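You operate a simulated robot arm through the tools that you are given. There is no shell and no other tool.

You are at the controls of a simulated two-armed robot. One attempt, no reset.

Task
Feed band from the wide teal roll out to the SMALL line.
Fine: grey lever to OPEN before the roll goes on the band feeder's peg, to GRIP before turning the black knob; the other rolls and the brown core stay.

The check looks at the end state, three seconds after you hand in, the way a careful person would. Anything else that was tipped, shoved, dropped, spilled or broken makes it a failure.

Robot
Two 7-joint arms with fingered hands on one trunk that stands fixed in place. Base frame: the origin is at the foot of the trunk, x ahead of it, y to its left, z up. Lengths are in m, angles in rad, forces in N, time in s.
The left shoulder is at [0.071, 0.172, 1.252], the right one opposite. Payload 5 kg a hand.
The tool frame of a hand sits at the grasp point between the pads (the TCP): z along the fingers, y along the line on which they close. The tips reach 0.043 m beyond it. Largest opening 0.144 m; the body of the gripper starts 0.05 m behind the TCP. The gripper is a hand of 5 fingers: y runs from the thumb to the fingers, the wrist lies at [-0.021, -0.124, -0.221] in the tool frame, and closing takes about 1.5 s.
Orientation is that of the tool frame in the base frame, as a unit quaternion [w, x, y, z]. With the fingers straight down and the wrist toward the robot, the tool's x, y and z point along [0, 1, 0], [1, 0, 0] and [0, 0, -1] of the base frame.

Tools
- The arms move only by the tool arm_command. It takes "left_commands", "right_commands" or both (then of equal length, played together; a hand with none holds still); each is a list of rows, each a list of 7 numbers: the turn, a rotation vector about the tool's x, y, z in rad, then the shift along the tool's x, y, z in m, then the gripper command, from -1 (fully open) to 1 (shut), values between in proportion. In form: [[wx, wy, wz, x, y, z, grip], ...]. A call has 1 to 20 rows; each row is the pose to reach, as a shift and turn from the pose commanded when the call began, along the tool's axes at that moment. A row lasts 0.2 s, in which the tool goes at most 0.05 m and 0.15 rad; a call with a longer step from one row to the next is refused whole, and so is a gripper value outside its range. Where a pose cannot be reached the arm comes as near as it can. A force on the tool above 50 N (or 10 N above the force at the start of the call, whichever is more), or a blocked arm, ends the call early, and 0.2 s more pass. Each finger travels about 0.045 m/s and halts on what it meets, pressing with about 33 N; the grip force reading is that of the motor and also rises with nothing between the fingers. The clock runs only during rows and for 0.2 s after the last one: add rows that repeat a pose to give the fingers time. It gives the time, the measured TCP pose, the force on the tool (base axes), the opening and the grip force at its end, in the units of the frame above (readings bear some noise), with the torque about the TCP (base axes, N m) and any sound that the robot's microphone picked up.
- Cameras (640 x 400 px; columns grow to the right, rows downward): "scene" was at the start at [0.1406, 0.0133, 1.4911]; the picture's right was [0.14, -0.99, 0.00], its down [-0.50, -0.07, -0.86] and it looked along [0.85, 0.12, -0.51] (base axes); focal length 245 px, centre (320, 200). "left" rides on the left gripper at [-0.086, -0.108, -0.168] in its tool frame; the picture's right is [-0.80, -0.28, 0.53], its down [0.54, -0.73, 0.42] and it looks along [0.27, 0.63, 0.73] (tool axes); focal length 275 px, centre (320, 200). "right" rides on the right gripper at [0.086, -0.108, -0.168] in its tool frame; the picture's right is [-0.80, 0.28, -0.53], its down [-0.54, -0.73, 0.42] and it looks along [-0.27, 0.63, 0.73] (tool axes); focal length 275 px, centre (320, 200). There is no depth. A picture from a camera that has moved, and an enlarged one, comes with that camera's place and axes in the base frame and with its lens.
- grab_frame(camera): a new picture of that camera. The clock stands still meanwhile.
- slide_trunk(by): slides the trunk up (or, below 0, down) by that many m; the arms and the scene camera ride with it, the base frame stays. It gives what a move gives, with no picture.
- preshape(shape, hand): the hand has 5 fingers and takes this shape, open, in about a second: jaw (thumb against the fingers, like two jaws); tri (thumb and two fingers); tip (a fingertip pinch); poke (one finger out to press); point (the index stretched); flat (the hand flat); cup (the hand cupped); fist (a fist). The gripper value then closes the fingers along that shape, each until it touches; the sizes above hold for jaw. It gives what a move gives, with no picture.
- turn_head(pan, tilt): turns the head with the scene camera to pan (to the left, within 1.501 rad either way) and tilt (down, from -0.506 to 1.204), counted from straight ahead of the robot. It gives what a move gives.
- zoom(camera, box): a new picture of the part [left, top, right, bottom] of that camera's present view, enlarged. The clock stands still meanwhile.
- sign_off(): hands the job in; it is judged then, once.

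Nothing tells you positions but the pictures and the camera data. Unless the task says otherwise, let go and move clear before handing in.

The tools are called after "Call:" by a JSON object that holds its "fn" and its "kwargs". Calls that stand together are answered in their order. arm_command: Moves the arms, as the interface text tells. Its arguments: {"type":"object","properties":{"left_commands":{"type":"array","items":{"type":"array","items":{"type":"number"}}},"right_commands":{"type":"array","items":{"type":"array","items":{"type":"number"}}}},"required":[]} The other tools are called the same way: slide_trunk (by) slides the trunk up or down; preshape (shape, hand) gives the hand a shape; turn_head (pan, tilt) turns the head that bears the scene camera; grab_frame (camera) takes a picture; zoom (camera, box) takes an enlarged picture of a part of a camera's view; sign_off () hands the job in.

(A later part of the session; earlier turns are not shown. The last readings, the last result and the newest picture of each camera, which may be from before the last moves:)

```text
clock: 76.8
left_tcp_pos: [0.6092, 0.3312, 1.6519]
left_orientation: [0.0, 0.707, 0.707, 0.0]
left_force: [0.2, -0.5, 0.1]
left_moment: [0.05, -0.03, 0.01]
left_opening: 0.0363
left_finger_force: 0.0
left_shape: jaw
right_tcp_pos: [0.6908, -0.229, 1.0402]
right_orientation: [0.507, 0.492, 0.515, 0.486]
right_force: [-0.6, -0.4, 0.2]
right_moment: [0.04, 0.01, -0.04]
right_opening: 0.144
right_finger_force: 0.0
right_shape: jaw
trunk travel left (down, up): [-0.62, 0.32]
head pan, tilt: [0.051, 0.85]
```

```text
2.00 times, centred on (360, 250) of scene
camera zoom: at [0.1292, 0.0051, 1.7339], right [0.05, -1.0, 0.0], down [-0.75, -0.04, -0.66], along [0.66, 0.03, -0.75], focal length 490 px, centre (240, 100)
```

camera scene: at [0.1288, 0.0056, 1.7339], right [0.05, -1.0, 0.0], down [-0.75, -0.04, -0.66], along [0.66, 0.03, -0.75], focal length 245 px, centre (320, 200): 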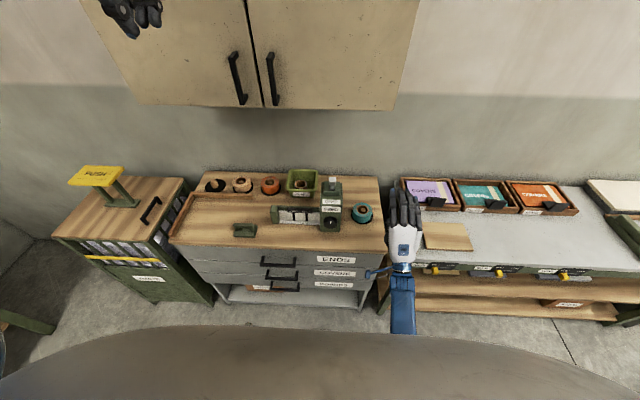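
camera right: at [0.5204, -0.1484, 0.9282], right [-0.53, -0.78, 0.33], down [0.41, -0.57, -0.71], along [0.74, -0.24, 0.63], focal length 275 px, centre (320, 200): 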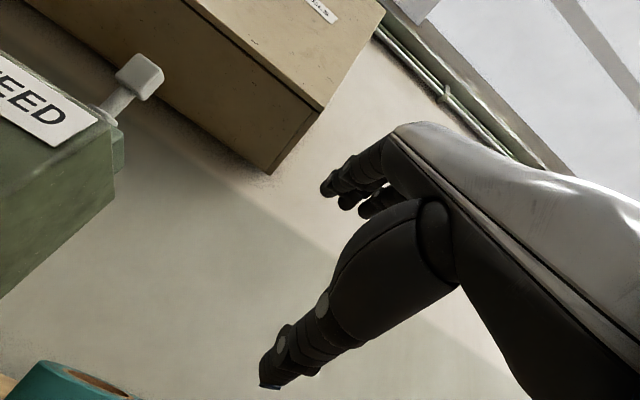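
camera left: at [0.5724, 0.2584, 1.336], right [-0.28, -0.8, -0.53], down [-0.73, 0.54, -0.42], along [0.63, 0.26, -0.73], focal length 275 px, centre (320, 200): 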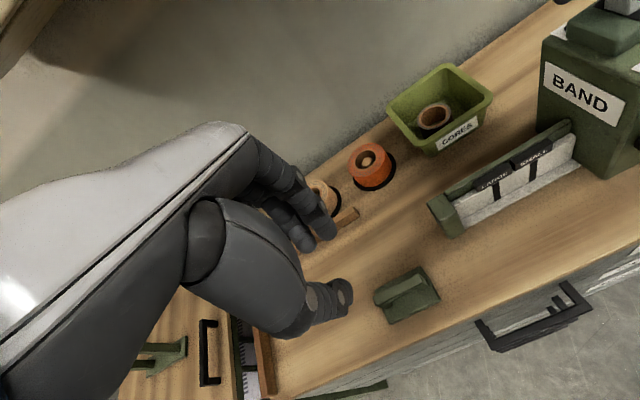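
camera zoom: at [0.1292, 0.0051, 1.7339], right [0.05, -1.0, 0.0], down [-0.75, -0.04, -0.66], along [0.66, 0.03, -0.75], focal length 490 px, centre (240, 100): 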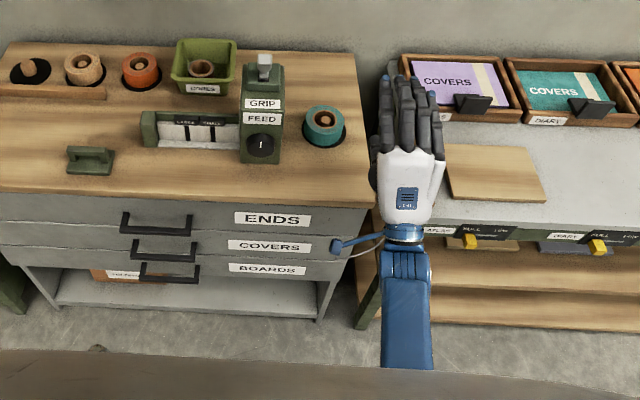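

I back the hand off to x≈0.60 and move it across in front of the feeder while rolling it about 45° around its pointing axis.

Call:
{"fn": "arm_command", "kwargs": {"right_commands": [[0, 0, 0.1, 0, 0, -0.03, -1], [0, 0, 0.2, 0, 0, -0.06, -1], [0, 0, 0.3, 0.02, 0, -0.09, -1], [0, 0, 0.4, 0.06, 0, -0.09, -1], [0, 0, 0.5, 0.1, 0, -0.09, -1], [0, 0, 0.6, 0.14, 0, -0.09, -1], [0, 0, 0.7, 0.18, -0.02, -0.09, -1], [0, 0, 0.785, 0.21, -0.05, -0.09, -1], [0, 0, 0.785, 0.21, -0.05, -0.09, -1]]}}

Call:
{"fn": "zoom", "kwargs": {"camera": "scene", "box": [240, 150, 480, 350]}}

Call:
{"fn": "grab_frame", "kwargs": {"camera": "right"}}

```text
clock: 77.8
left_tcp_pos: [0.6117, 0.3316, 1.6516]
left_orientation: [-0.001, 0.707, 0.707, 0.0]
left_force: [0.2, 0.7, -0.2]
left_moment: [-0.02, 0.02, 0.03]
left_opening: 0.036
left_finger_force: 0.1
left_shape: jaw
right_tcp_pos: [0.6144, -0.2036, 1.0479]
right_orientation: [0.428, 0.545, 0.442, 0.57]
right_force: [0.1, 0.2, 0.4]
right_moment: [0.04, -0.03, -0.01]
right_opening: 0.1441
right_finger_force: 0.0
right_shape: jaw
trunk travel left (down, up): [-0.62, 0.32]
head pan, tilt: [0.051, 0.85]
stopped in row 5 (right hand): the arm was blocked; the commanded pose is now the measured one
```

```text
2.00 times, centred on (360, 250) of scene
camera zoom: at [0.1309, 0.0053, 1.7337], right [0.05, -1.0, 0.0], down [-0.75, -0.04, -0.66], along [0.66, 0.03, -0.75], focal length 490 px, centre (240, 100)
```

zoom: 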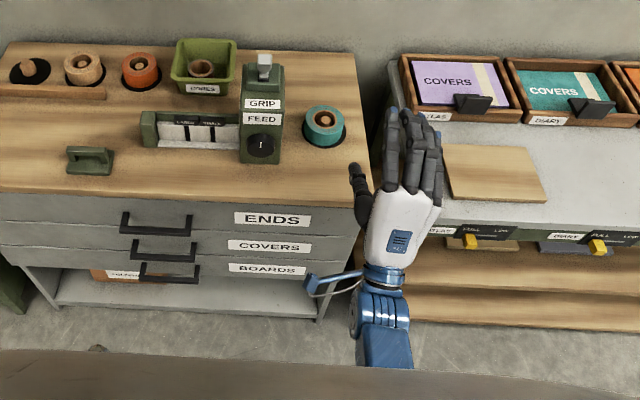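

```text
taken
camera right: at [0.4457, -0.1009, 0.9599], right [-0.5, -0.86, 0.07], down [0.45, -0.33, -0.83], along [0.74, -0.38, 0.55], focal length 275 px, centre (320, 200)
```

right: 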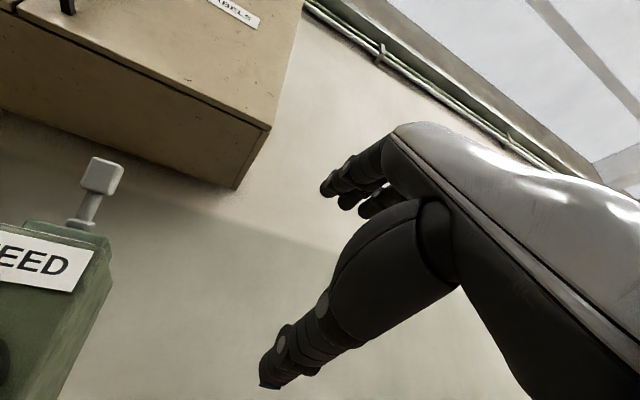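

The arm reported it was blocked, with no load on the hand. I'll look down at the arm to see why.

Call:
{"fn": "turn_head", "kwargs": {"pan": -0.35, "tilt": 1.2}}

Call:
{"fn": "grab_frame", "kwargs": {"camera": "scene"}}

```text
clock: 78.7
left_tcp_pos: [0.6086, 0.3296, 1.653]
left_orientation: [0.0, 0.707, 0.707, 0.0]
left_force: [0.2, 0.2, -0.1]
left_moment: [-0.02, -0.01, 0.01]
left_opening: 0.0361
left_finger_force: 0.0
left_shape: jaw
right_tcp_pos: [0.6142, -0.2054, 1.048]
right_orientation: [0.429, 0.545, 0.441, 0.57]
right_force: [0.5, 0.7, 0.3]
right_moment: [0.02, 0.0, 0.01]
right_opening: 0.1442
right_finger_force: 0.1
right_shape: jaw
trunk travel left (down, up): [-0.62, 0.32]
head pan, tilt: [-0.351, 1.201]
```

```text
taken
camera scene: at [0.1032, -0.019, 1.7103], right [-0.34, -0.94, 0.0], down [-0.88, 0.32, -0.36], along [0.34, -0.12, -0.93], focal length 245 px, centre (320, 200)
```

scene: 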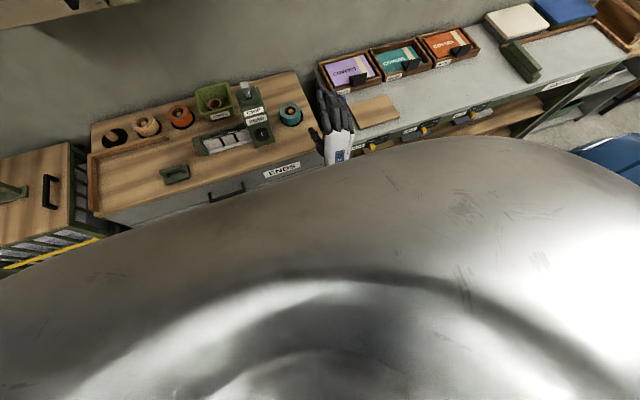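

The chest hides the arm from this head view. I turn the left hand so its camera looks across at the right arm and the feeder front.

Call:
{"fn": "arm_command", "kwargs": {"left_commands": [[0, 0, 0.14, 0, 0, 0.01, 0.5], [0, 0, 0.28, 0, 0, 0.02, 0.5], [0, 0, 0.42, 0, 0, 0.03, 0.5], [0, 0, 0.56, 0, 0, 0.04, 0.5], [0, 0, 0.7, 0, 0, 0.05, 0.5], [0, 0, 0.84, 0, 0, 0.06, 0.5], [0, 0, 0.98, 0, 0, 0.07, 0.5], [0, 0, 1.12, 0, 0, 0.08, 0.5], [0, 0, 1.26, 0, 0, 0.09, 0.5], [0, 0, 1.4, 0, 0, 0.1, 0.5]]}}

Call:
{"fn": "grab_frame", "kwargs": {"camera": "left"}}

Call:
{"fn": "turn_head", "kwargs": {"pan": -0.9, "tilt": 0.9}}

Call:
{"fn": "grab_frame", "kwargs": {"camera": "scene"}}

```text
clock: 80.9
left_tcp_pos: [0.611, 0.3327, 1.5527]
left_orientation: [0.0, 0.997, 0.083, -0.001]
left_force: [-0.2, -0.7, -0.5]
left_moment: [0.02, 0.02, 0.03]
left_opening: 0.0362
left_finger_force: 0.1
left_shape: jaw
right_tcp_pos: [0.6153, -0.2029, 1.0485]
right_orientation: [0.428, 0.544, 0.443, 0.571]
right_force: [-0.3, -0.9, 0.4]
right_moment: [-0.02, 0.0, 0.01]
right_opening: 0.1445
right_finger_force: 0.0
right_shape: jaw
trunk travel left (down, up): [-0.62, 0.32]
head pan, tilt: [-0.351, 1.201]
```

```text
taken
camera left: at [0.5076, 0.423, 1.7199], right [-0.83, 0.15, -0.53], down [0.41, 0.81, -0.42], along [0.37, -0.57, -0.73], focal length 275 px, centre (320, 200)
```

left: 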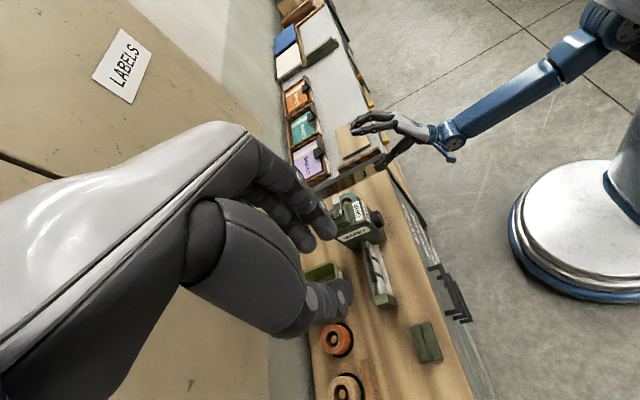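

```text
clock: 81.9
left_tcp_pos: [0.608, 0.332, 1.5537]
left_orientation: [0.0, 0.996, 0.086, 0.001]
left_force: [0.4, -0.3, 0.0]
left_moment: [-0.03, 0.02, -0.04]
left_opening: 0.0361
left_finger_force: 0.1
left_shape: jaw
right_tcp_pos: [0.6137, -0.2039, 1.048]
right_orientation: [0.428, 0.545, 0.441, 0.57]
right_force: [0.0, -0.4, -0.5]
right_moment: [0.02, -0.01, 0.0]
right_opening: 0.1441
right_finger_force: 0.0
right_shape: jaw
trunk travel left (down, up): [-0.62, 0.32]
head pan, tilt: [-0.901, 0.901]
```

```text
taken
camera scene: at [0.0978, -0.0585, 1.73], right [-0.78, -0.62, 0.0], down [-0.49, 0.61, -0.62], along [0.39, -0.49, -0.78], focal length 245 px, centre (320, 200)
```

scene: 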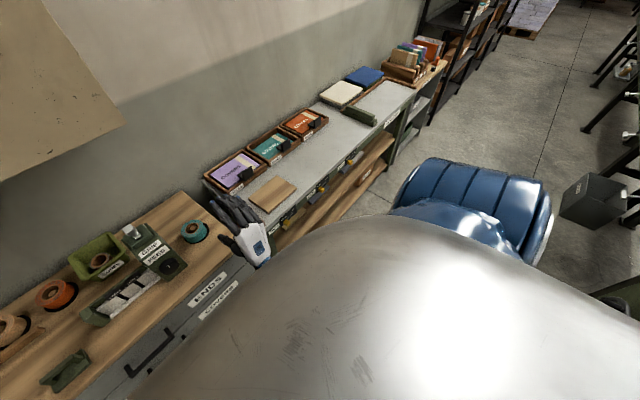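

The left camera now shows the right arm. Zooming to see what might block it.

Call:
{"fn": "zoom", "kwargs": {"camera": "left", "box": [320, 0, 640, 260]}}

```text
1.54 times, centred on (480, 130) of left
camera zoom: at [0.5062, 0.4229, 1.7203], right [-0.83, 0.14, -0.53], down [0.41, 0.81, -0.42], along [0.37, -0.57, -0.73], focal length 424 px, centre (74, 308)
```

zoom: 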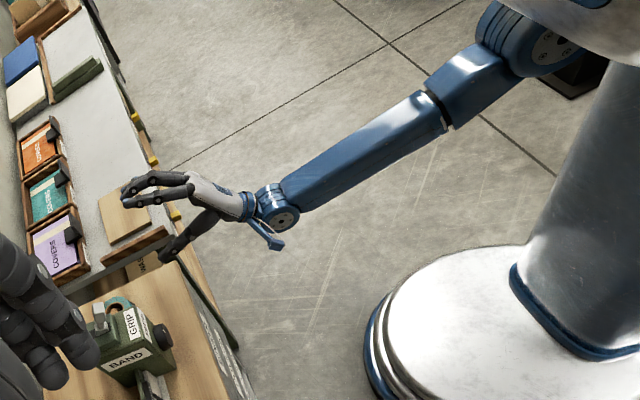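

The right forearm/elbow is tucked up against the chest; that roll direction is the unnatural one. I'll roll the other way (wrist toward the right side), which should bring the elbow out, and watch it with the left camera.

Call:
{"fn": "arm_command", "kwargs": {"right_commands": [[0, 0, -0.13, 0, 0, 0, -1], [0, 0, -0.26, 0, 0, 0, -1], [0, 0, -0.39, 0, 0, 0, -1], [0, 0, -0.52, 0, 0, 0, -1], [0, 0, -0.65, 0, 0, 0, -1], [0, 0, -0.78, 0, 0, 0, -1], [0, 0, -0.91, 0, 0, 0, -1], [0, 0, -0.91, 0, 0, 0, -1]]}}

Call:
{"fn": "zoom", "kwargs": {"camera": "left", "box": [320, 0, 640, 260]}}

```text
clock: 83.7
left_tcp_pos: [0.6091, 0.3321, 1.5531]
left_orientation: [0.0, 0.996, 0.085, 0.0]
left_force: [-0.4, 0.6, -0.3]
left_moment: [0.0, 0.0, -0.01]
left_opening: 0.0364
left_finger_force: 0.2
left_shape: jaw
right_tcp_pos: [0.6146, -0.2037, 1.048]
right_orientation: [0.636, 0.296, 0.635, 0.324]
right_force: [1.0, 0.3, 0.0]
right_moment: [0.02, -0.01, 0.0]
right_opening: 0.144
right_finger_force: 0.0
right_shape: jaw
trunk travel left (down, up): [-0.62, 0.32]
head pan, tilt: [-0.901, 0.901]
```

```text
1.54 times, centred on (480, 130) of left
camera zoom: at [0.5065, 0.423, 1.7202], right [-0.83, 0.14, -0.53], down [0.41, 0.81, -0.42], along [0.37, -0.57, -0.73], focal length 424 px, centre (74, 308)
```

zoom: 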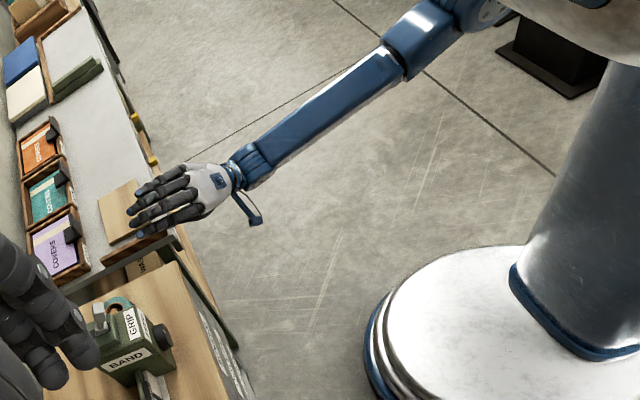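

The elbow swung out and the arm follows cleanly. Now I move the hand across in front of the knob (fingertips still ~5 cm short of it).

Call:
{"fn": "arm_command", "kwargs": {"right_commands": [[0, 0, 0, 0.035, 0.009, -0.003, -1], [0, 0, 0, 0.07, 0.018, -0.006, -1], [0, 0, 0, 0.105, 0.026, -0.009, -1], [0, 0, 0, 0.14, 0.035, -0.012, -1], [0, 0, 0, 0.175, 0.044, -0.015, -1], [0, 0, 0, 0.209, 0.052, -0.015, -1], [0, 0, 0, 0.209, 0.052, -0.015, -1]]}}

Call:
{"fn": "grab_frame", "kwargs": {"camera": "left"}}

Call:
{"fn": "grab_frame", "kwargs": {"camera": "right"}}

Call:
{"fn": "turn_head", "kwargs": {"pan": 0.05, "tilt": 0.8}}

Call:
{"fn": "grab_frame", "kwargs": {"camera": "scene"}}

```text
clock: 85.3
left_tcp_pos: [0.609, 0.3298, 1.553]
left_orientation: [0.0, 0.996, 0.084, 0.0]
left_force: [0.2, 0.4, -0.6]
left_moment: [0.03, 0.01, 0.02]
left_opening: 0.0367
left_finger_force: 0.0
left_shape: jaw
right_tcp_pos: [0.5892, -0.0082, 0.9606]
right_orientation: [0.634, 0.296, 0.636, 0.325]
right_force: [0.0, -0.5, -0.2]
right_moment: [0.04, 0.01, 0.03]
right_opening: 0.1438
right_finger_force: 0.1
right_shape: jaw
trunk travel left (down, up): [-0.62, 0.32]
head pan, tilt: [-0.901, 0.901]
```

```text
taken
camera left: at [0.5066, 0.4223, 1.7203], right [-0.83, 0.15, -0.53], down [0.41, 0.81, -0.42], along [0.37, -0.57, -0.73], focal length 275 px, centre (320, 200)
```

left: 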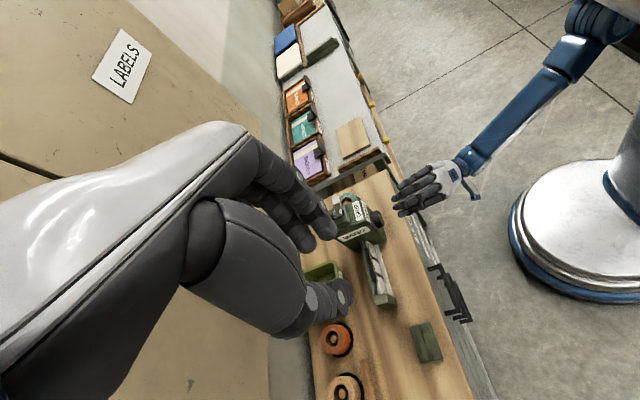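

```text
taken
camera right: at [0.4251, -0.0138, 0.8204], right [-0.53, -0.47, 0.7], down [0.46, -0.86, -0.23], along [0.71, 0.2, 0.67], focal length 275 px, centre (320, 200)
```

right: 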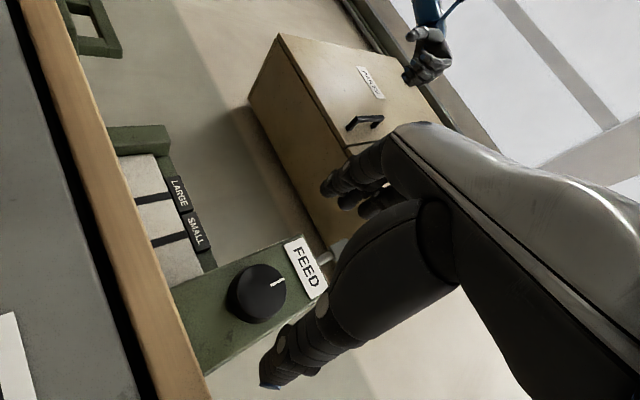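

```text
clock: 86.5
left_tcp_pos: [0.6081, 0.3314, 1.5535]
left_orientation: [0.0, 0.996, 0.085, 0.0]
left_force: [-0.1, 0.3, -0.5]
left_moment: [-0.01, -0.01, 0.02]
left_opening: 0.0362
left_finger_force: 0.0
left_shape: jaw
right_tcp_pos: [0.5896, -0.0091, 0.9614]
right_orientation: [0.636, 0.295, 0.635, 0.324]
right_force: [0.8, 0.8, 0.1]
right_moment: [0.01, 0.07, 0.02]
right_opening: 0.144
right_finger_force: 0.0
right_shape: jaw
trunk travel left (down, up): [-0.62, 0.32]
head pan, tilt: [0.051, 0.799]
```

```text
taken
camera scene: at [0.1317, 0.0044, 1.7379], right [0.05, -1.0, 0.0], down [-0.72, -0.04, -0.7], along [0.7, 0.03, -0.72], focal length 245 px, centre (320, 200)
```

scene: 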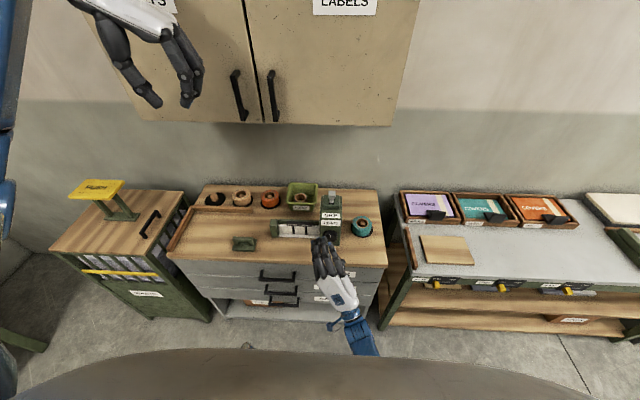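

The right camera has a clear view of the knob from below-left. Zooming for a precise knob centre and a fresh look at the output channel.

Call:
{"fn": "zoom", "kwargs": {"camera": "right", "box": [180, 220, 340, 360]}}

Call:
{"fn": "zoom", "kwargs": {"camera": "scene", "box": [270, 190, 390, 290]}}

Call:
{"fn": "zoom", "kwargs": {"camera": "right", "box": [60, 100, 340, 340]}}

```text
2.86 times, centred on (260, 290) of right
camera zoom: at [0.4252, -0.0139, 0.8206], right [-0.53, -0.47, 0.7], down [0.46, -0.86, -0.23], along [0.71, 0.2, 0.67], focal length 786 px, centre (491, -57)
```

zoom: 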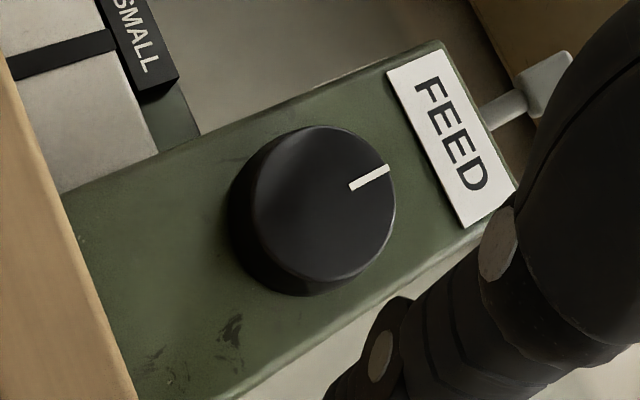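

```text
4.00 times, centred on (330, 240) of scene
camera zoom: at [0.1317, 0.0044, 1.7379], right [0.05, -1.0, 0.0], down [-0.72, -0.04, -0.7], along [0.7, 0.03, -0.72], focal length 980 px, centre (280, 40)
```

zoom: 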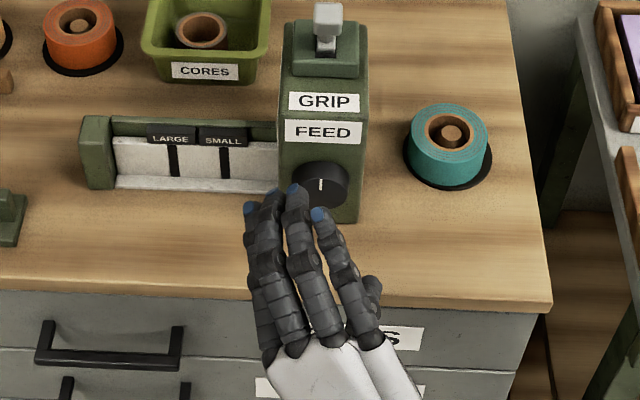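

```text
1.67 times, centred on (200, 220) of right
camera zoom: at [0.4252, -0.0139, 0.8206], right [-0.53, -0.47, 0.7], down [0.46, -0.86, -0.23], along [0.71, 0.2, 0.67], focal length 459 px, centre (520, 167)
```

zoom: 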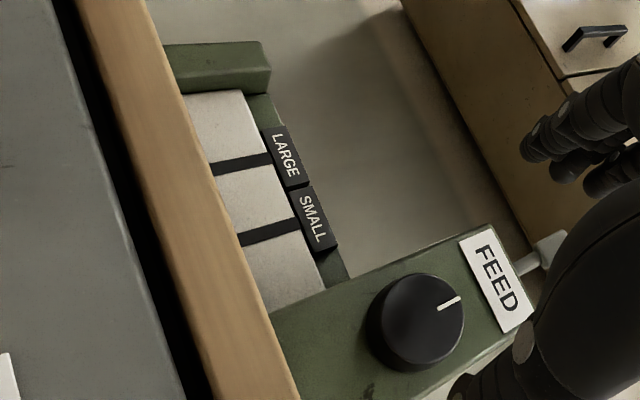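

Knob centre refined to about (0.699 face, -0.008, 0.944), mark at 12 o'clock; box face at x≈0.726. I align and move forward so the fingertips straddle the knob (tips at x≈0.717).

Call:
{"fn": "arm_command", "kwargs": {"right_commands": [[0, 0, 0, 0.005, -0.008, 0.015, -1], [0, 0, 0, 0.0095, -0.016, 0.03, -1], [0, 0, 0, 0.0095, -0.016, 0.05, -1], [0, 0, 0, 0.0095, -0.016, 0.068, -1], [0, 0, 0, 0.0095, -0.016, 0.084, -1], [0, 0, 0, 0.0095, -0.016, 0.084, -1]]}}

Call:
{"fn": "grab_frame", "kwargs": {"camera": "right"}}

Call:
{"fn": "zoom", "kwargs": {"camera": "scene", "box": [270, 190, 390, 290]}}

```text
clock: 87.9
left_tcp_pos: [0.6076, 0.3313, 1.5544]
left_orientation: [-0.001, 0.996, 0.086, 0.001]
left_force: [0.7, -0.5, 0.7]
left_moment: [-0.01, 0.0, -0.01]
left_opening: 0.0365
left_finger_force: 0.1
left_shape: jaw
right_tcp_pos: [0.6748, -0.0083, 0.9434]
right_orientation: [0.635, 0.295, 0.636, 0.325]
right_force: [-13.4, -1.4, -3.5]
right_moment: [-0.06, -0.96, 0.47]
right_opening: 0.1431
right_finger_force: 0.0
right_shape: jaw
trunk travel left (down, up): [-0.62, 0.32]
head pan, tilt: [0.051, 0.799]
```

```text
taken
camera right: at [0.5109, -0.0142, 0.8018], right [-0.53, -0.47, 0.7], down [0.46, -0.86, -0.23], along [0.71, 0.2, 0.67], focal length 275 px, centre (320, 200)
```

right: 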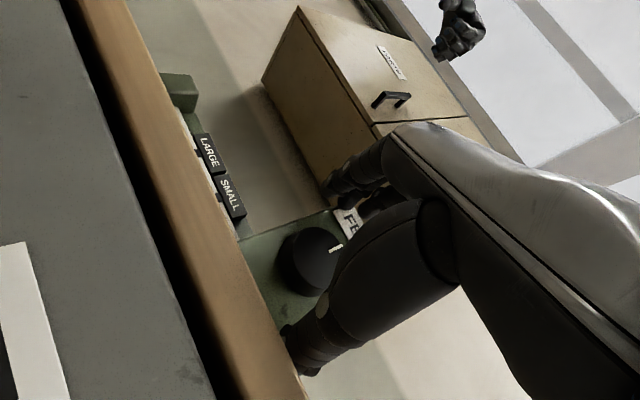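

```text
4.00 times, centred on (330, 240) of scene
camera zoom: at [0.1291, 0.0045, 1.7381], right [0.05, -1.0, 0.0], down [-0.72, -0.04, -0.7], along [0.7, 0.04, -0.72], focal length 980 px, centre (280, 40)
```

zoom: 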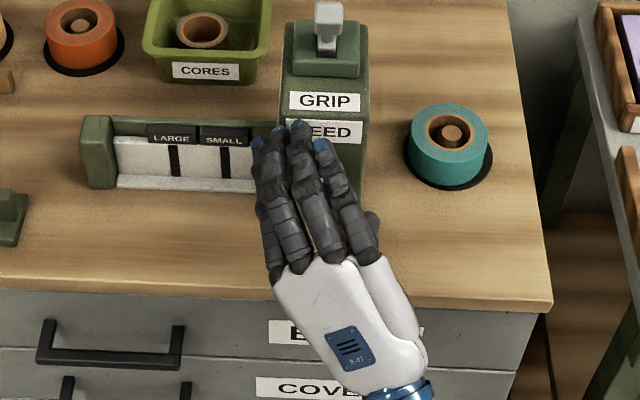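

A fingertip just touches the box face (13 N), so I back off 7 mm and close on the knob.

Call:
{"fn": "arm_command", "kwargs": {"right_commands": [[0, 0, 0, 0, 0, -0.007, -1], [0, 0, 0, 0, 0, -0.007, -0.6], [0, 0, 0, 0, 0, -0.007, -0.3], [0, 0, 0, 0, 0, -0.007, 0], [0, 0, 0, 0, 0, -0.007, 0.3], [0, 0, 0, 0, 0, -0.007, 0.5], [0, 0, 0, 0, 0, -0.007, 0.5], [0, 0, 0, 0, 0, -0.007, 0.5]]}}

Call:
{"fn": "zoom", "kwargs": {"camera": "right", "box": [160, 140, 420, 400]}}

Call:
{"fn": "zoom", "kwargs": {"camera": "scene", "box": [270, 190, 390, 290]}}

```text
clock: 89.7
left_tcp_pos: [0.6083, 0.3303, 1.5533]
left_orientation: [-0.001, 0.996, 0.084, 0.0]
left_force: [0.0, -0.8, -0.4]
left_moment: [-0.01, 0.0, 0.03]
left_opening: 0.0361
left_finger_force: 0.0
left_shape: jaw
right_tcp_pos: [0.6695, -0.0096, 0.9423]
right_orientation: [0.635, 0.296, 0.635, 0.326]
right_force: [-2.2, -10.8, 1.9]
right_moment: [-0.39, -0.01, -0.48]
right_opening: 0.043
right_finger_force: 0.1
right_shape: jaw
trunk travel left (down, up): [-0.62, 0.32]
head pan, tilt: [0.051, 0.799]
```

```text
1.54 times, centred on (290, 270) of right
camera zoom: at [0.506, -0.0152, 0.802], right [-0.53, -0.47, 0.7], down [0.46, -0.86, -0.23], along [0.71, 0.2, 0.67], focal length 424 px, centre (366, 92)
```

zoom: 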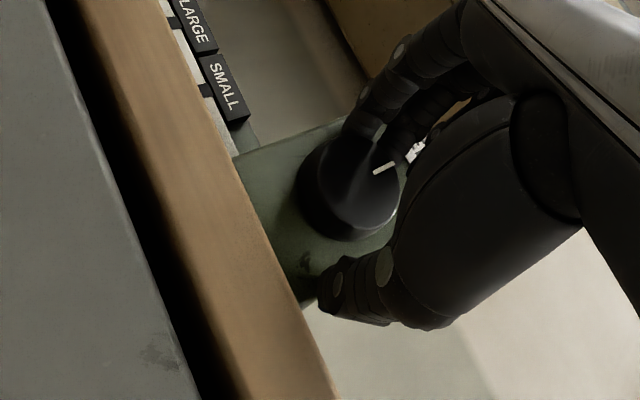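

```text
4.00 times, centred on (330, 240) of scene
camera zoom: at [0.1309, 0.0035, 1.7381], right [0.05, -1.0, 0.0], down [-0.72, -0.04, -0.7], along [0.7, 0.04, -0.72], focal length 980 px, centre (280, 40)
```

zoom: 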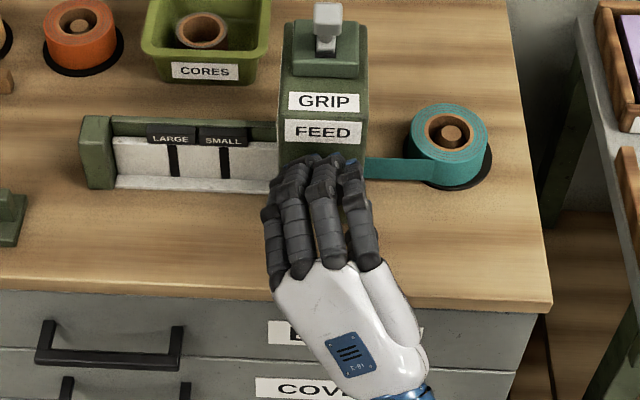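

The band has been picked up by the feeder (teal strip now runs from the roll into the box). The fingers touch the knob but the thumb isn't quite there; I close further while nudging the hand toward the fingers' side.

Call:
{"fn": "arm_command", "kwargs": {"right_commands": [[0, 0, 0, 0, 0.004, 0, 0.6], [0, 0, 0, 0, 0.006, 0, 0.8], [0, 0, 0, 0, 0.006, 0, 0.9], [0, 0, 0, 0, 0.006, 0, 0.9], [0, 0, 0, 0, 0.006, 0, 0.9]]}}

Call:
{"fn": "zoom", "kwargs": {"camera": "right", "box": [200, 140, 400, 340]}}

Call:
{"fn": "zoom", "kwargs": {"camera": "scene", "box": [290, 200, 370, 270]}}

```text
clock: 90.9
left_tcp_pos: [0.6068, 0.3294, 1.5543]
left_orientation: [0.0, 0.996, 0.085, 0.001]
left_force: [-0.3, -0.4, 0.8]
left_moment: [0.01, 0.0, -0.01]
left_opening: 0.0364
left_finger_force: 0.0
left_shape: jaw
right_tcp_pos: [0.6663, -0.0055, 0.9485]
right_orientation: [0.635, 0.297, 0.635, 0.325]
right_force: [-13.9, -13.4, 5.7]
right_moment: [0.28, 0.24, -0.85]
right_opening: 0.0094
right_finger_force: 32.6
right_shape: jaw
trunk travel left (down, up): [-0.62, 0.32]
head pan, tilt: [0.051, 0.799]
```

```text
2.00 times, centred on (300, 240) of right
camera zoom: at [0.5037, -0.0103, 0.807], right [-0.53, -0.47, 0.7], down [0.46, -0.86, -0.23], along [0.71, 0.2, 0.67], focal length 551 px, centre (360, 120)
```

zoom: 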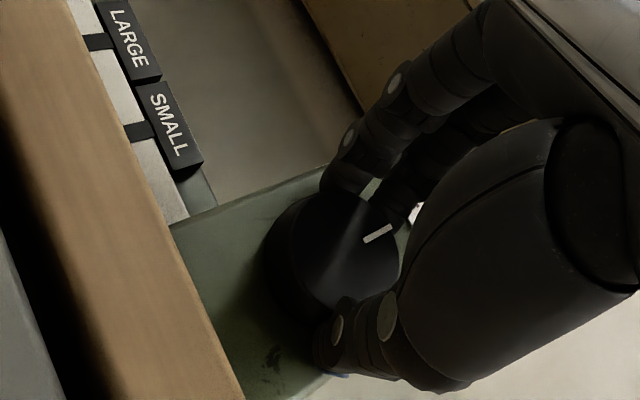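

```text
5.71 times, centred on (330, 235) of scene
camera zoom: at [0.129, 0.0029, 1.7381], right [0.05, -1.0, 0.0], down [-0.72, -0.04, -0.7], along [0.7, 0.04, -0.72], focal length 1400 px, centre (263, 0)
```

zoom: 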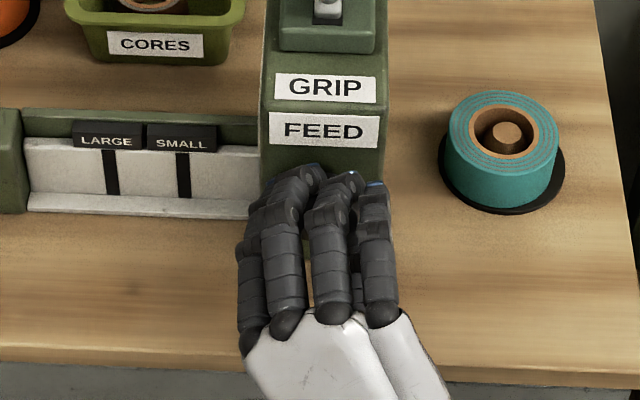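

The knob is gripped (33 N) with index above and thumb below. I try a small clockwise turn (as seen from the robot) and watch the mark and the band.

Call:
{"fn": "arm_command", "kwargs": {"right_commands": [[0, 0, 0.08, 0, 0, 0, 0.9], [0, 0, 0.16, 0, 0, 0, 0.9], [0, 0, 0.24, 0, 0, 0, 0.9], [0, 0, 0.32, 0, 0, 0, 0.9], [0, 0, 0.32, 0, 0, 0, 0.9]]}}

Call:
{"fn": "zoom", "kwargs": {"camera": "right", "box": [200, 140, 400, 340]}}

Call:
{"fn": "zoom", "kwargs": {"camera": "scene", "box": [270, 190, 390, 290]}}

```text
clock: 92.1
left_tcp_pos: [0.6056, 0.3305, 1.5552]
left_orientation: [0.0, 0.996, 0.086, 0.001]
left_force: [0.5, 0.3, 0.4]
left_moment: [0.02, 0.02, -0.02]
left_opening: 0.0363
left_finger_force: 0.1
left_shape: jaw
right_tcp_pos: [0.6682, -0.0029, 0.9489]
right_orientation: [0.575, 0.393, 0.58, 0.423]
right_force: [-19.0, -6.8, 4.5]
right_moment: [-0.13, -0.42, -0.17]
right_opening: 0.0104
right_finger_force: 32.9
right_shape: jaw
trunk travel left (down, up): [-0.62, 0.32]
head pan, tilt: [0.051, 0.799]
```

```text
2.00 times, centred on (300, 240) of right
camera zoom: at [0.5032, 0.0345, 0.8144], right [-0.52, -0.68, 0.52], down [0.46, -0.74, -0.49], along [0.72, -0.02, 0.69], focal length 551 px, centre (360, 120)
```

zoom: 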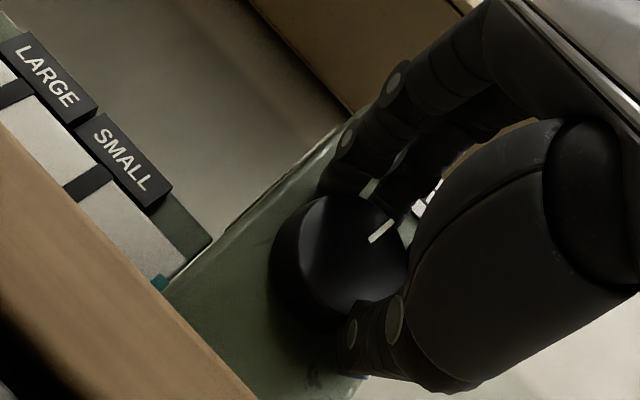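

```text
4.00 times, centred on (330, 240) of scene
camera zoom: at [0.1284, 0.0038, 1.7382], right [0.05, -1.0, 0.0], down [-0.71, -0.04, -0.7], along [0.7, 0.04, -0.72], focal length 980 px, centre (280, 40)
```

zoom: 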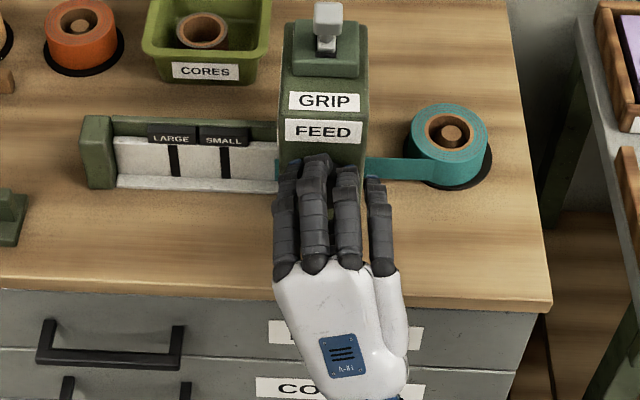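

Clockwise is the feed direction: a teal tip just emerged at the box's left face. I continue turning clockwise.

Call:
{"fn": "arm_command", "kwargs": {"right_commands": [[0, 0, 0.08, 0, 0, 0, 0.9], [0, 0, 0.16, 0, 0, 0, 0.9], [0, 0, 0.24, 0, 0, 0, 0.9], [0, 0, 0.32, 0, 0, 0, 0.9], [0, 0, 0.38, 0, 0, 0, 0.9], [0, 0, 0.38, 0, 0, 0, 0.9]]}}

Call:
{"fn": "zoom", "kwargs": {"camera": "right", "box": [160, 120, 400, 340]}}

Call:
{"fn": "zoom", "kwargs": {"camera": "scene", "box": [280, 195, 350, 250]}}

```text
clock: 93.7
left_tcp_pos: [0.6081, 0.3266, 1.5545]
left_orientation: [-0.001, 0.996, 0.086, 0.001]
left_force: [0.1, -0.5, -0.6]
left_moment: [0.06, 0.06, 0.0]
left_opening: 0.0362
left_finger_force: 0.1
left_shape: jaw
right_tcp_pos: [0.6651, -0.0485, 0.9307]
right_orientation: [0.5, 0.49, 0.504, 0.506]
right_force: [-7.3, -23.7, 10.4]
right_moment: [0.74, -0.64, -0.77]
right_opening: 0.0082
right_finger_force: 33.1
right_shape: jaw
trunk travel left (down, up): [-0.62, 0.32]
head pan, tilt: [0.051, 0.799]
stopped in row 6 (right hand): the arm was blocked; the commanded pose is now the measured one
```

```text
1.82 times, centred on (280, 230) of right
camera zoom: at [0.497, 0.0337, 0.8198], right [-0.52, -0.81, 0.28], down [0.44, -0.54, -0.72], along [0.73, -0.25, 0.64], focal length 500 px, centre (393, 146)
```

zoom: 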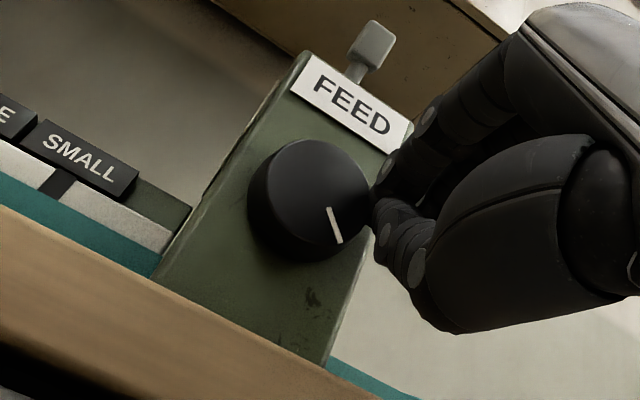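

```text
7.27 times, centred on (315, 222) of scene
camera zoom: at [0.1299, -0.0022, 1.7379], right [0.05, -1.0, 0.0], down [-0.72, -0.03, -0.7], along [0.7, 0.04, -0.72], focal length 1782 px, centre (356, 36)
```

zoom: 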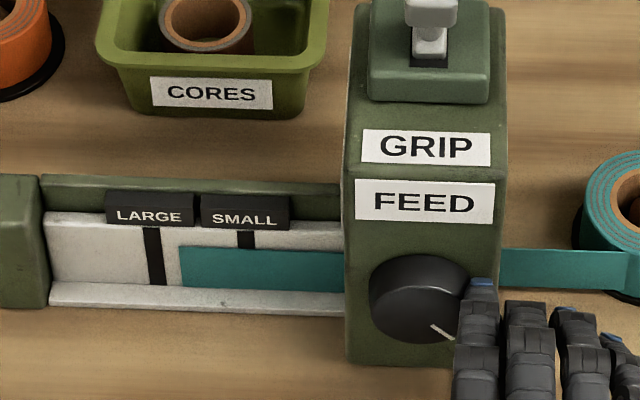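

The hand slipped off to the right and flicked the knob too far: the band tip is past SMALL, between SMALL and LARGE, with the mark near 4–5 o'clock. Turning back retracts it, so I'll free the hand and regrip for a counter-clockwise correction.

Call:
{"fn": "arm_command", "kwargs": {"right_commands": [[0, 0, 0, -0.008, 0, 0, 0.9], [0, 0, 0, -0.018, 0, -0.005, 0.9], [0, 0, 0, -0.025, 0, -0.03, 0.9], [0, 0, 0, -0.025, 0, -0.06, 0.9], [0, 0, 0, -0.025, 0, -0.085, 0.5], [0, 0, 0, -0.025, 0, -0.085, 0]]}}

Call:
{"fn": "zoom", "kwargs": {"camera": "right", "box": [100, 80, 400, 340]}}

Call:
{"fn": "zoom", "kwargs": {"camera": "scene", "box": [280, 195, 350, 250]}}

Call:
{"fn": "grab_frame", "kwargs": {"camera": "scene"}}

```text
clock: 95.1
left_tcp_pos: [0.6092, 0.3317, 1.552]
left_orientation: [0.0, 0.996, 0.085, 0.0]
left_force: [-0.4, -0.9, -1.0]
left_moment: [0.01, 0.0, 0.02]
left_opening: 0.0364
left_finger_force: 0.0
left_shape: jaw
right_tcp_pos: [0.5816, -0.0644, 0.9332]
right_orientation: [0.498, 0.489, 0.508, 0.505]
right_force: [-0.3, 0.4, -0.4]
right_moment: [-0.04, -0.02, 0.0]
right_opening: 0.0503
right_finger_force: 0.1
right_shape: jaw
trunk travel left (down, up): [-0.62, 0.32]
head pan, tilt: [0.051, 0.799]
```

```text
1.54 times, centred on (250, 210) of right
camera zoom: at [0.4137, 0.0153, 0.823], right [-0.51, -0.81, 0.29], down [0.44, -0.54, -0.72], along [0.74, -0.24, 0.63], focal length 424 px, centre (428, 185)
```

zoom: 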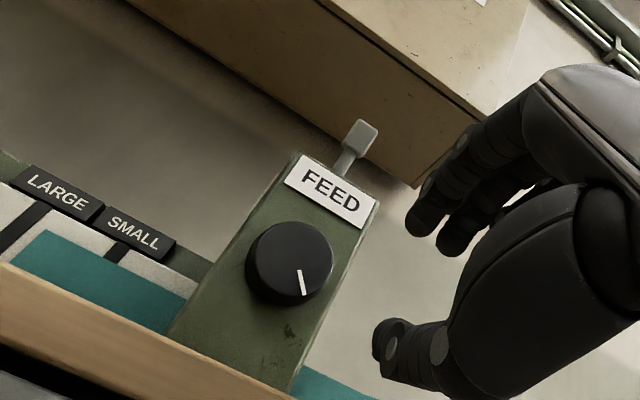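

```text
7.27 times, centred on (315, 222) of scene
camera zoom: at [0.1321, 0.0047, 1.7379], right [0.05, -1.0, 0.0], down [-0.72, -0.04, -0.7], along [0.7, 0.04, -0.72], focal length 1782 px, centre (356, 36)
```

zoom: 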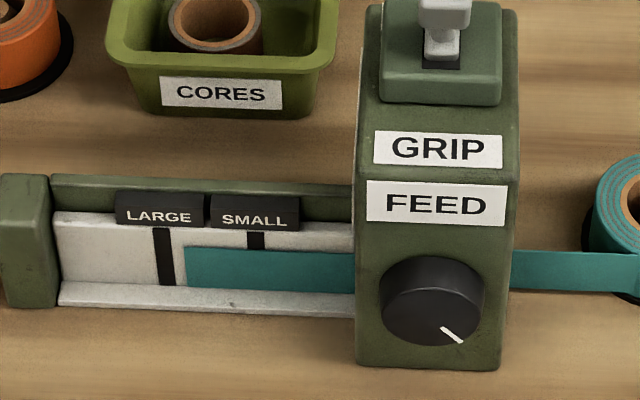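

```text
taken
camera scene: at [0.1321, 0.0047, 1.7379], right [0.05, -1.0, 0.0], down [-0.72, -0.04, -0.7], along [0.7, 0.04, -0.72], focal length 245 px, centre (320, 200)
```

scene: 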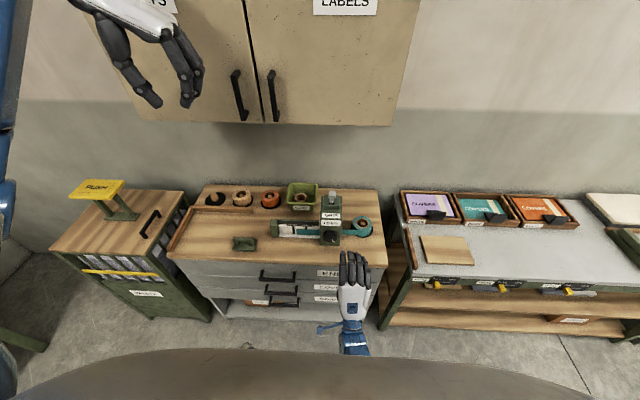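

The lever is still at GRIP and the tip is ~42 mm too far; feed is ≈ 40 mm/rad, so I need about 1.05 rad back (mark to about 3 o'clock). A three-finger shape suits the knob better; I'll switch and look at it.

Call:
{"fn": "preshape", "kwargs": {"hand": "right", "shape": "tri"}}

Call:
{"fn": "grab_frame", "kwargs": {"camera": "right"}}

Call:
{"fn": "zoom", "kwargs": {"camera": "scene", "box": [290, 200, 410, 310]}}

```text
clock: 96.0
left_tcp_pos: [0.6095, 0.3317, 1.5529]
left_orientation: [0.001, 0.996, 0.085, 0.0]
left_force: [0.3, -1.0, -0.3]
left_moment: [0.0, -0.02, -0.02]
left_opening: 0.0361
left_finger_force: 0.0
left_shape: jaw
right_tcp_pos: [0.5824, -0.0649, 0.9344]
right_orientation: [0.497, 0.489, 0.508, 0.506]
right_force: [-0.2, -0.2, 0.3]
right_moment: [-0.05, 0.0, 0.02]
right_opening: 0.1434
right_finger_force: 0.0
right_shape: tri
trunk travel left (down, up): [-0.62, 0.32]
head pan, tilt: [0.051, 0.799]
```

```text
taken
camera right: at [0.4136, 0.0151, 0.823], right [-0.51, -0.81, 0.29], down [0.44, -0.54, -0.72], along [0.74, -0.24, 0.63], focal length 275 px, centre (320, 200)
```

right: 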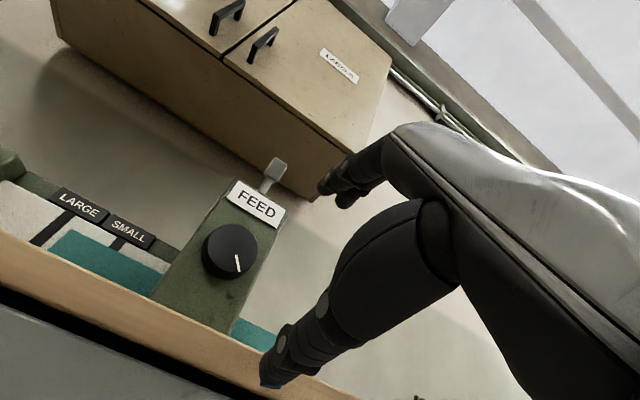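

```text
3.64 times, centred on (350, 255) of scene
camera zoom: at [0.1315, 0.0046, 1.7379], right [0.05, -1.0, 0.0], down [-0.72, -0.04, -0.7], along [0.7, 0.03, -0.72], focal length 891 px, centre (211, 0)
```

zoom: 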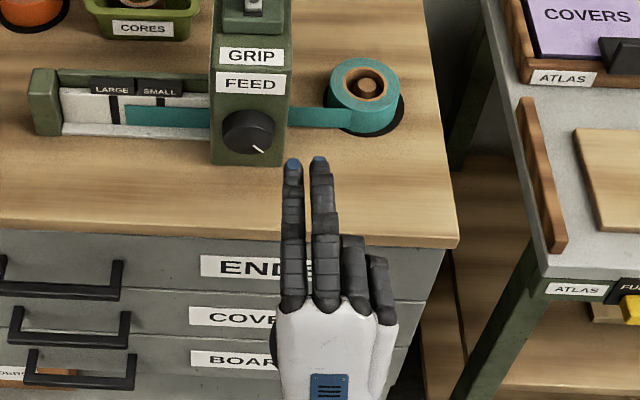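

In the tri shape index and middle straddle the thumb line nicely. I align with the knob at roll angle 0°, partly pre-closed, and move in.

Call:
{"fn": "arm_command", "kwargs": {"right_commands": [[0, 0, 0, 0.02, 0, 0, -0.5], [0, 0, 0, 0.04, 0, 0, -0.4], [0, 0, 0, 0.057, 0, 0, -0.4], [0, 0, 0, 0.056, 0, 0.025, -0.4], [0, 0, 0, 0.055, 0, 0.05, -0.4], [0, 0, 0, 0.055, 0, 0.07, -0.4], [0, 0, 0, 0.055, 0, 0.08, -0.4], [0, 0, 0, 0.055, 0, 0.08, -0.4]]}}

Call:
{"fn": "grab_frame", "kwargs": {"camera": "right"}}

Call:
{"fn": "zoom", "kwargs": {"camera": "scene", "box": [280, 200, 380, 290]}}

```text
clock: 97.1
left_tcp_pos: [0.6086, 0.3323, 1.5539]
left_orientation: [0.001, 0.996, 0.085, 0.0]
left_force: [0.2, 0.0, -0.2]
left_moment: [0.0, 0.04, -0.03]
left_opening: 0.0362
left_finger_force: 0.0
left_shape: jaw
right_tcp_pos: [0.5939, -0.0233, 0.9117]
right_orientation: [0.499, 0.482, 0.523, 0.495]
right_force: [-12.4, -1.7, 2.9]
right_moment: [-0.02, 0.7, -0.04]
right_opening: 0.0995
right_finger_force: 0.0
right_shape: tri
trunk travel left (down, up): [-0.62, 0.32]
head pan, tilt: [0.051, 0.799]
stopped in row 5 (right hand): the force on the tool passed its limit at 70 N (the readings are from after the stop); the commanded pose is now the measured one
```

```text
taken
camera right: at [0.4229, 0.0507, 0.8015], right [-0.5, -0.8, 0.32], down [0.44, -0.56, -0.71], along [0.75, -0.21, 0.63], focal length 275 px, centre (320, 200)
```

right: 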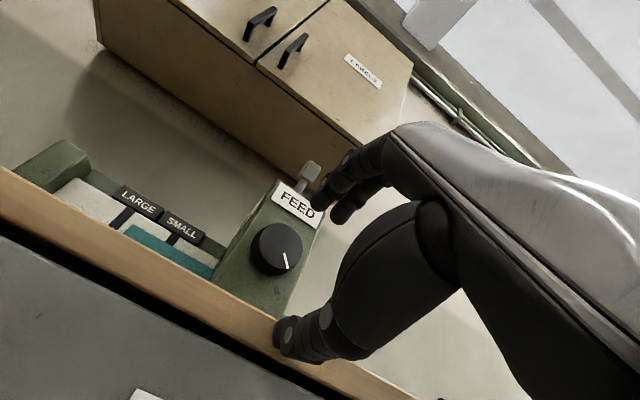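

```text
4.44 times, centred on (330, 245) of scene
camera zoom: at [0.1297, 0.0048, 1.7381], right [0.05, -1.0, 0.0], down [-0.72, -0.04, -0.7], along [0.7, 0.03, -0.72], focal length 1089 px, centre (276, 0)
```

zoom: 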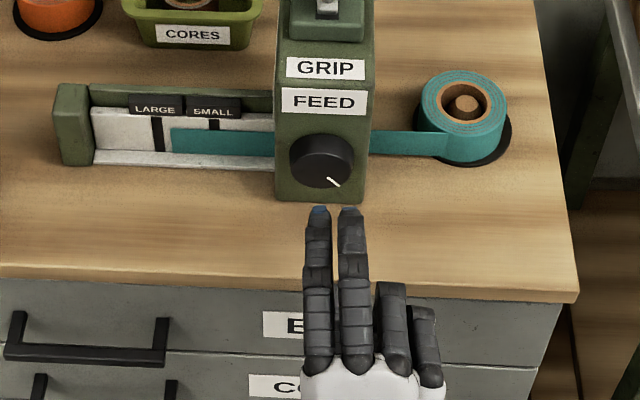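

The thumb/palm caught the bench edge at this roll angle — too low. I back away and up, then roll to about -45° where the approach was clear before.

Call:
{"fn": "arm_command", "kwargs": {"right_commands": [[0, 0, 0, 0, 0.005, -0.025, -0.4], [0, 0, 0, 0, 0.02, -0.05, -0.4], [0, 0, -0.1, 0, 0.04, -0.06, -0.4], [0, 0, -0.22, 0, 0.05, -0.06, -0.4], [0, 0, -0.34, 0, 0.05, -0.06, -0.4], [0, 0, -0.46, 0, 0.05, -0.055, -0.4], [0, 0, -0.58, 0.005, 0.05, -0.05, -0.4], [0, 0, -0.7, 0.01, 0.05, -0.045, -0.4], [0, 0, -0.82, 0.015, 0.05, -0.04, -0.4], [0, 0, -0.82, 0.015, 0.05, -0.04, -0.4]]}}

Call:
{"fn": "grab_frame", "kwargs": {"camera": "right"}}

Call:
{"fn": "zoom", "kwargs": {"camera": "scene", "box": [270, 190, 390, 290]}}

```text
clock: 99.3
left_tcp_pos: [0.6119, 0.3378, 1.55]
left_orientation: [0.001, 0.996, 0.086, -0.002]
left_force: [1.6, 0.7, -1.0]
left_moment: [-0.1, 0.1, 0.02]
left_opening: 0.036
left_finger_force: 0.0
left_shape: jaw
right_tcp_pos: [0.5581, -0.0026, 0.9596]
right_orientation: [0.654, 0.233, 0.673, 0.254]
right_force: [0.4, 0.9, -0.2]
right_moment: [0.03, -0.03, -0.06]
right_opening: 0.1006
right_finger_force: 0.3
right_shape: tri
trunk travel left (down, up): [-0.62, 0.32]
head pan, tilt: [0.051, 0.799]
```

```text
taken
camera right: at [0.3907, -0.0377, 0.8258], right [-0.51, -0.32, 0.8], down [0.46, -0.89, -0.06], along [0.73, 0.33, 0.6], focal length 275 px, centre (320, 200)
```

right: 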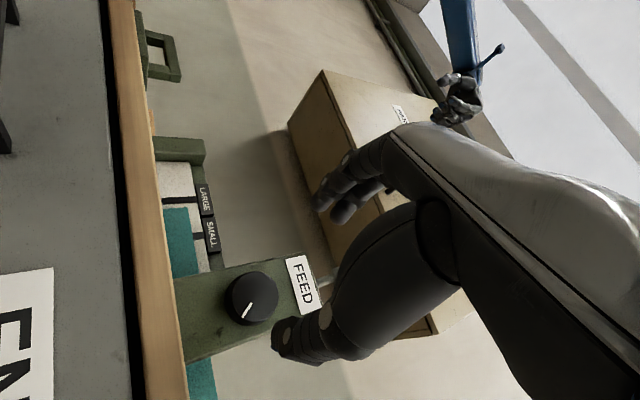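

```text
4.00 times, centred on (330, 240) of scene
camera zoom: at [0.1341, 0.0094, 1.7376], right [0.05, -1.0, 0.0], down [-0.72, -0.04, -0.7], along [0.69, 0.03, -0.72], focal length 980 px, centre (280, 40)
```

zoom: 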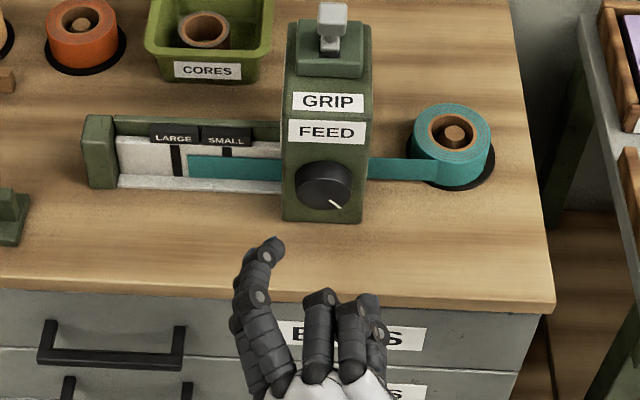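

Knob centre confirmed at (y≈-0.009, z≈0.942). Before approaching, I check where the tri fingertips actually close (at roughly knob-size opening) in free air.

Call:
{"fn": "arm_command", "kwargs": {"right_commands": [[0, 0, 0, 0, 0, 0, -0.2], [0, 0, 0, 0, 0, 0, 0], [0, 0, 0, 0, 0, 0, 0.2], [0, 0, 0, 0, 0, 0, 0.2], [0, 0, 0, 0, 0, 0, 0.2], [0, 0, 0, 0, 0, 0, 0.2]]}}

Call:
{"fn": "zoom", "kwargs": {"camera": "right", "box": [200, 100, 440, 370]}}

Call:
{"fn": "zoom", "kwargs": {"camera": "scene", "box": [290, 230, 380, 310]}}

```text
clock: 100.7
left_tcp_pos: [0.611, 0.3331, 1.5511]
left_orientation: [-0.001, 0.996, 0.085, -0.001]
left_force: [0.7, 0.1, 0.1]
left_moment: [-0.02, 0.02, -0.01]
left_opening: 0.0359
left_finger_force: 0.0
left_shape: jaw
right_tcp_pos: [0.557, -0.0066, 0.9605]
right_orientation: [0.654, 0.235, 0.672, 0.256]
right_force: [0.1, 0.3, -0.9]
right_moment: [0.01, 0.01, 0.02]
right_opening: 0.0582
right_finger_force: 0.0
right_shape: tri
trunk travel left (down, up): [-0.62, 0.32]
head pan, tilt: [0.051, 0.799]
```

```text
1.48 times, centred on (320, 235) of right
camera zoom: at [0.3893, -0.0405, 0.826], right [-0.51, -0.32, 0.8], down [0.46, -0.89, -0.07], along [0.73, 0.33, 0.6], focal length 408 px, centre (320, 148)
```

zoom: 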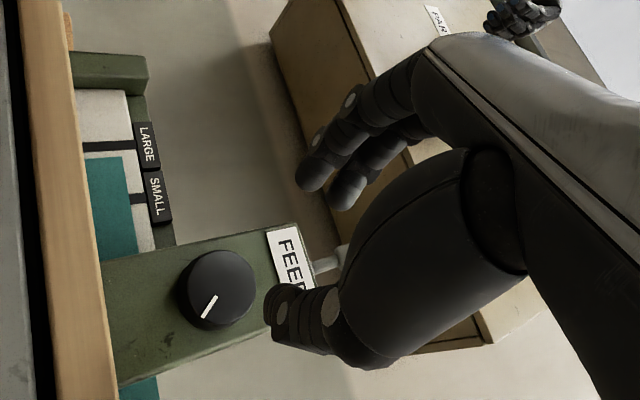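

```text
5.00 times, centred on (335, 270) of scene
camera zoom: at [0.133, 0.0055, 1.7378], right [0.05, -1.0, 0.0], down [-0.72, -0.04, -0.7], along [0.7, 0.03, -0.72], focal length 1225 px, centre (245, -150)
```

zoom: 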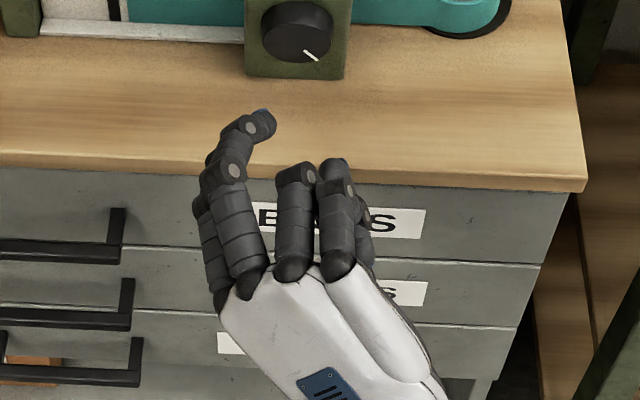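

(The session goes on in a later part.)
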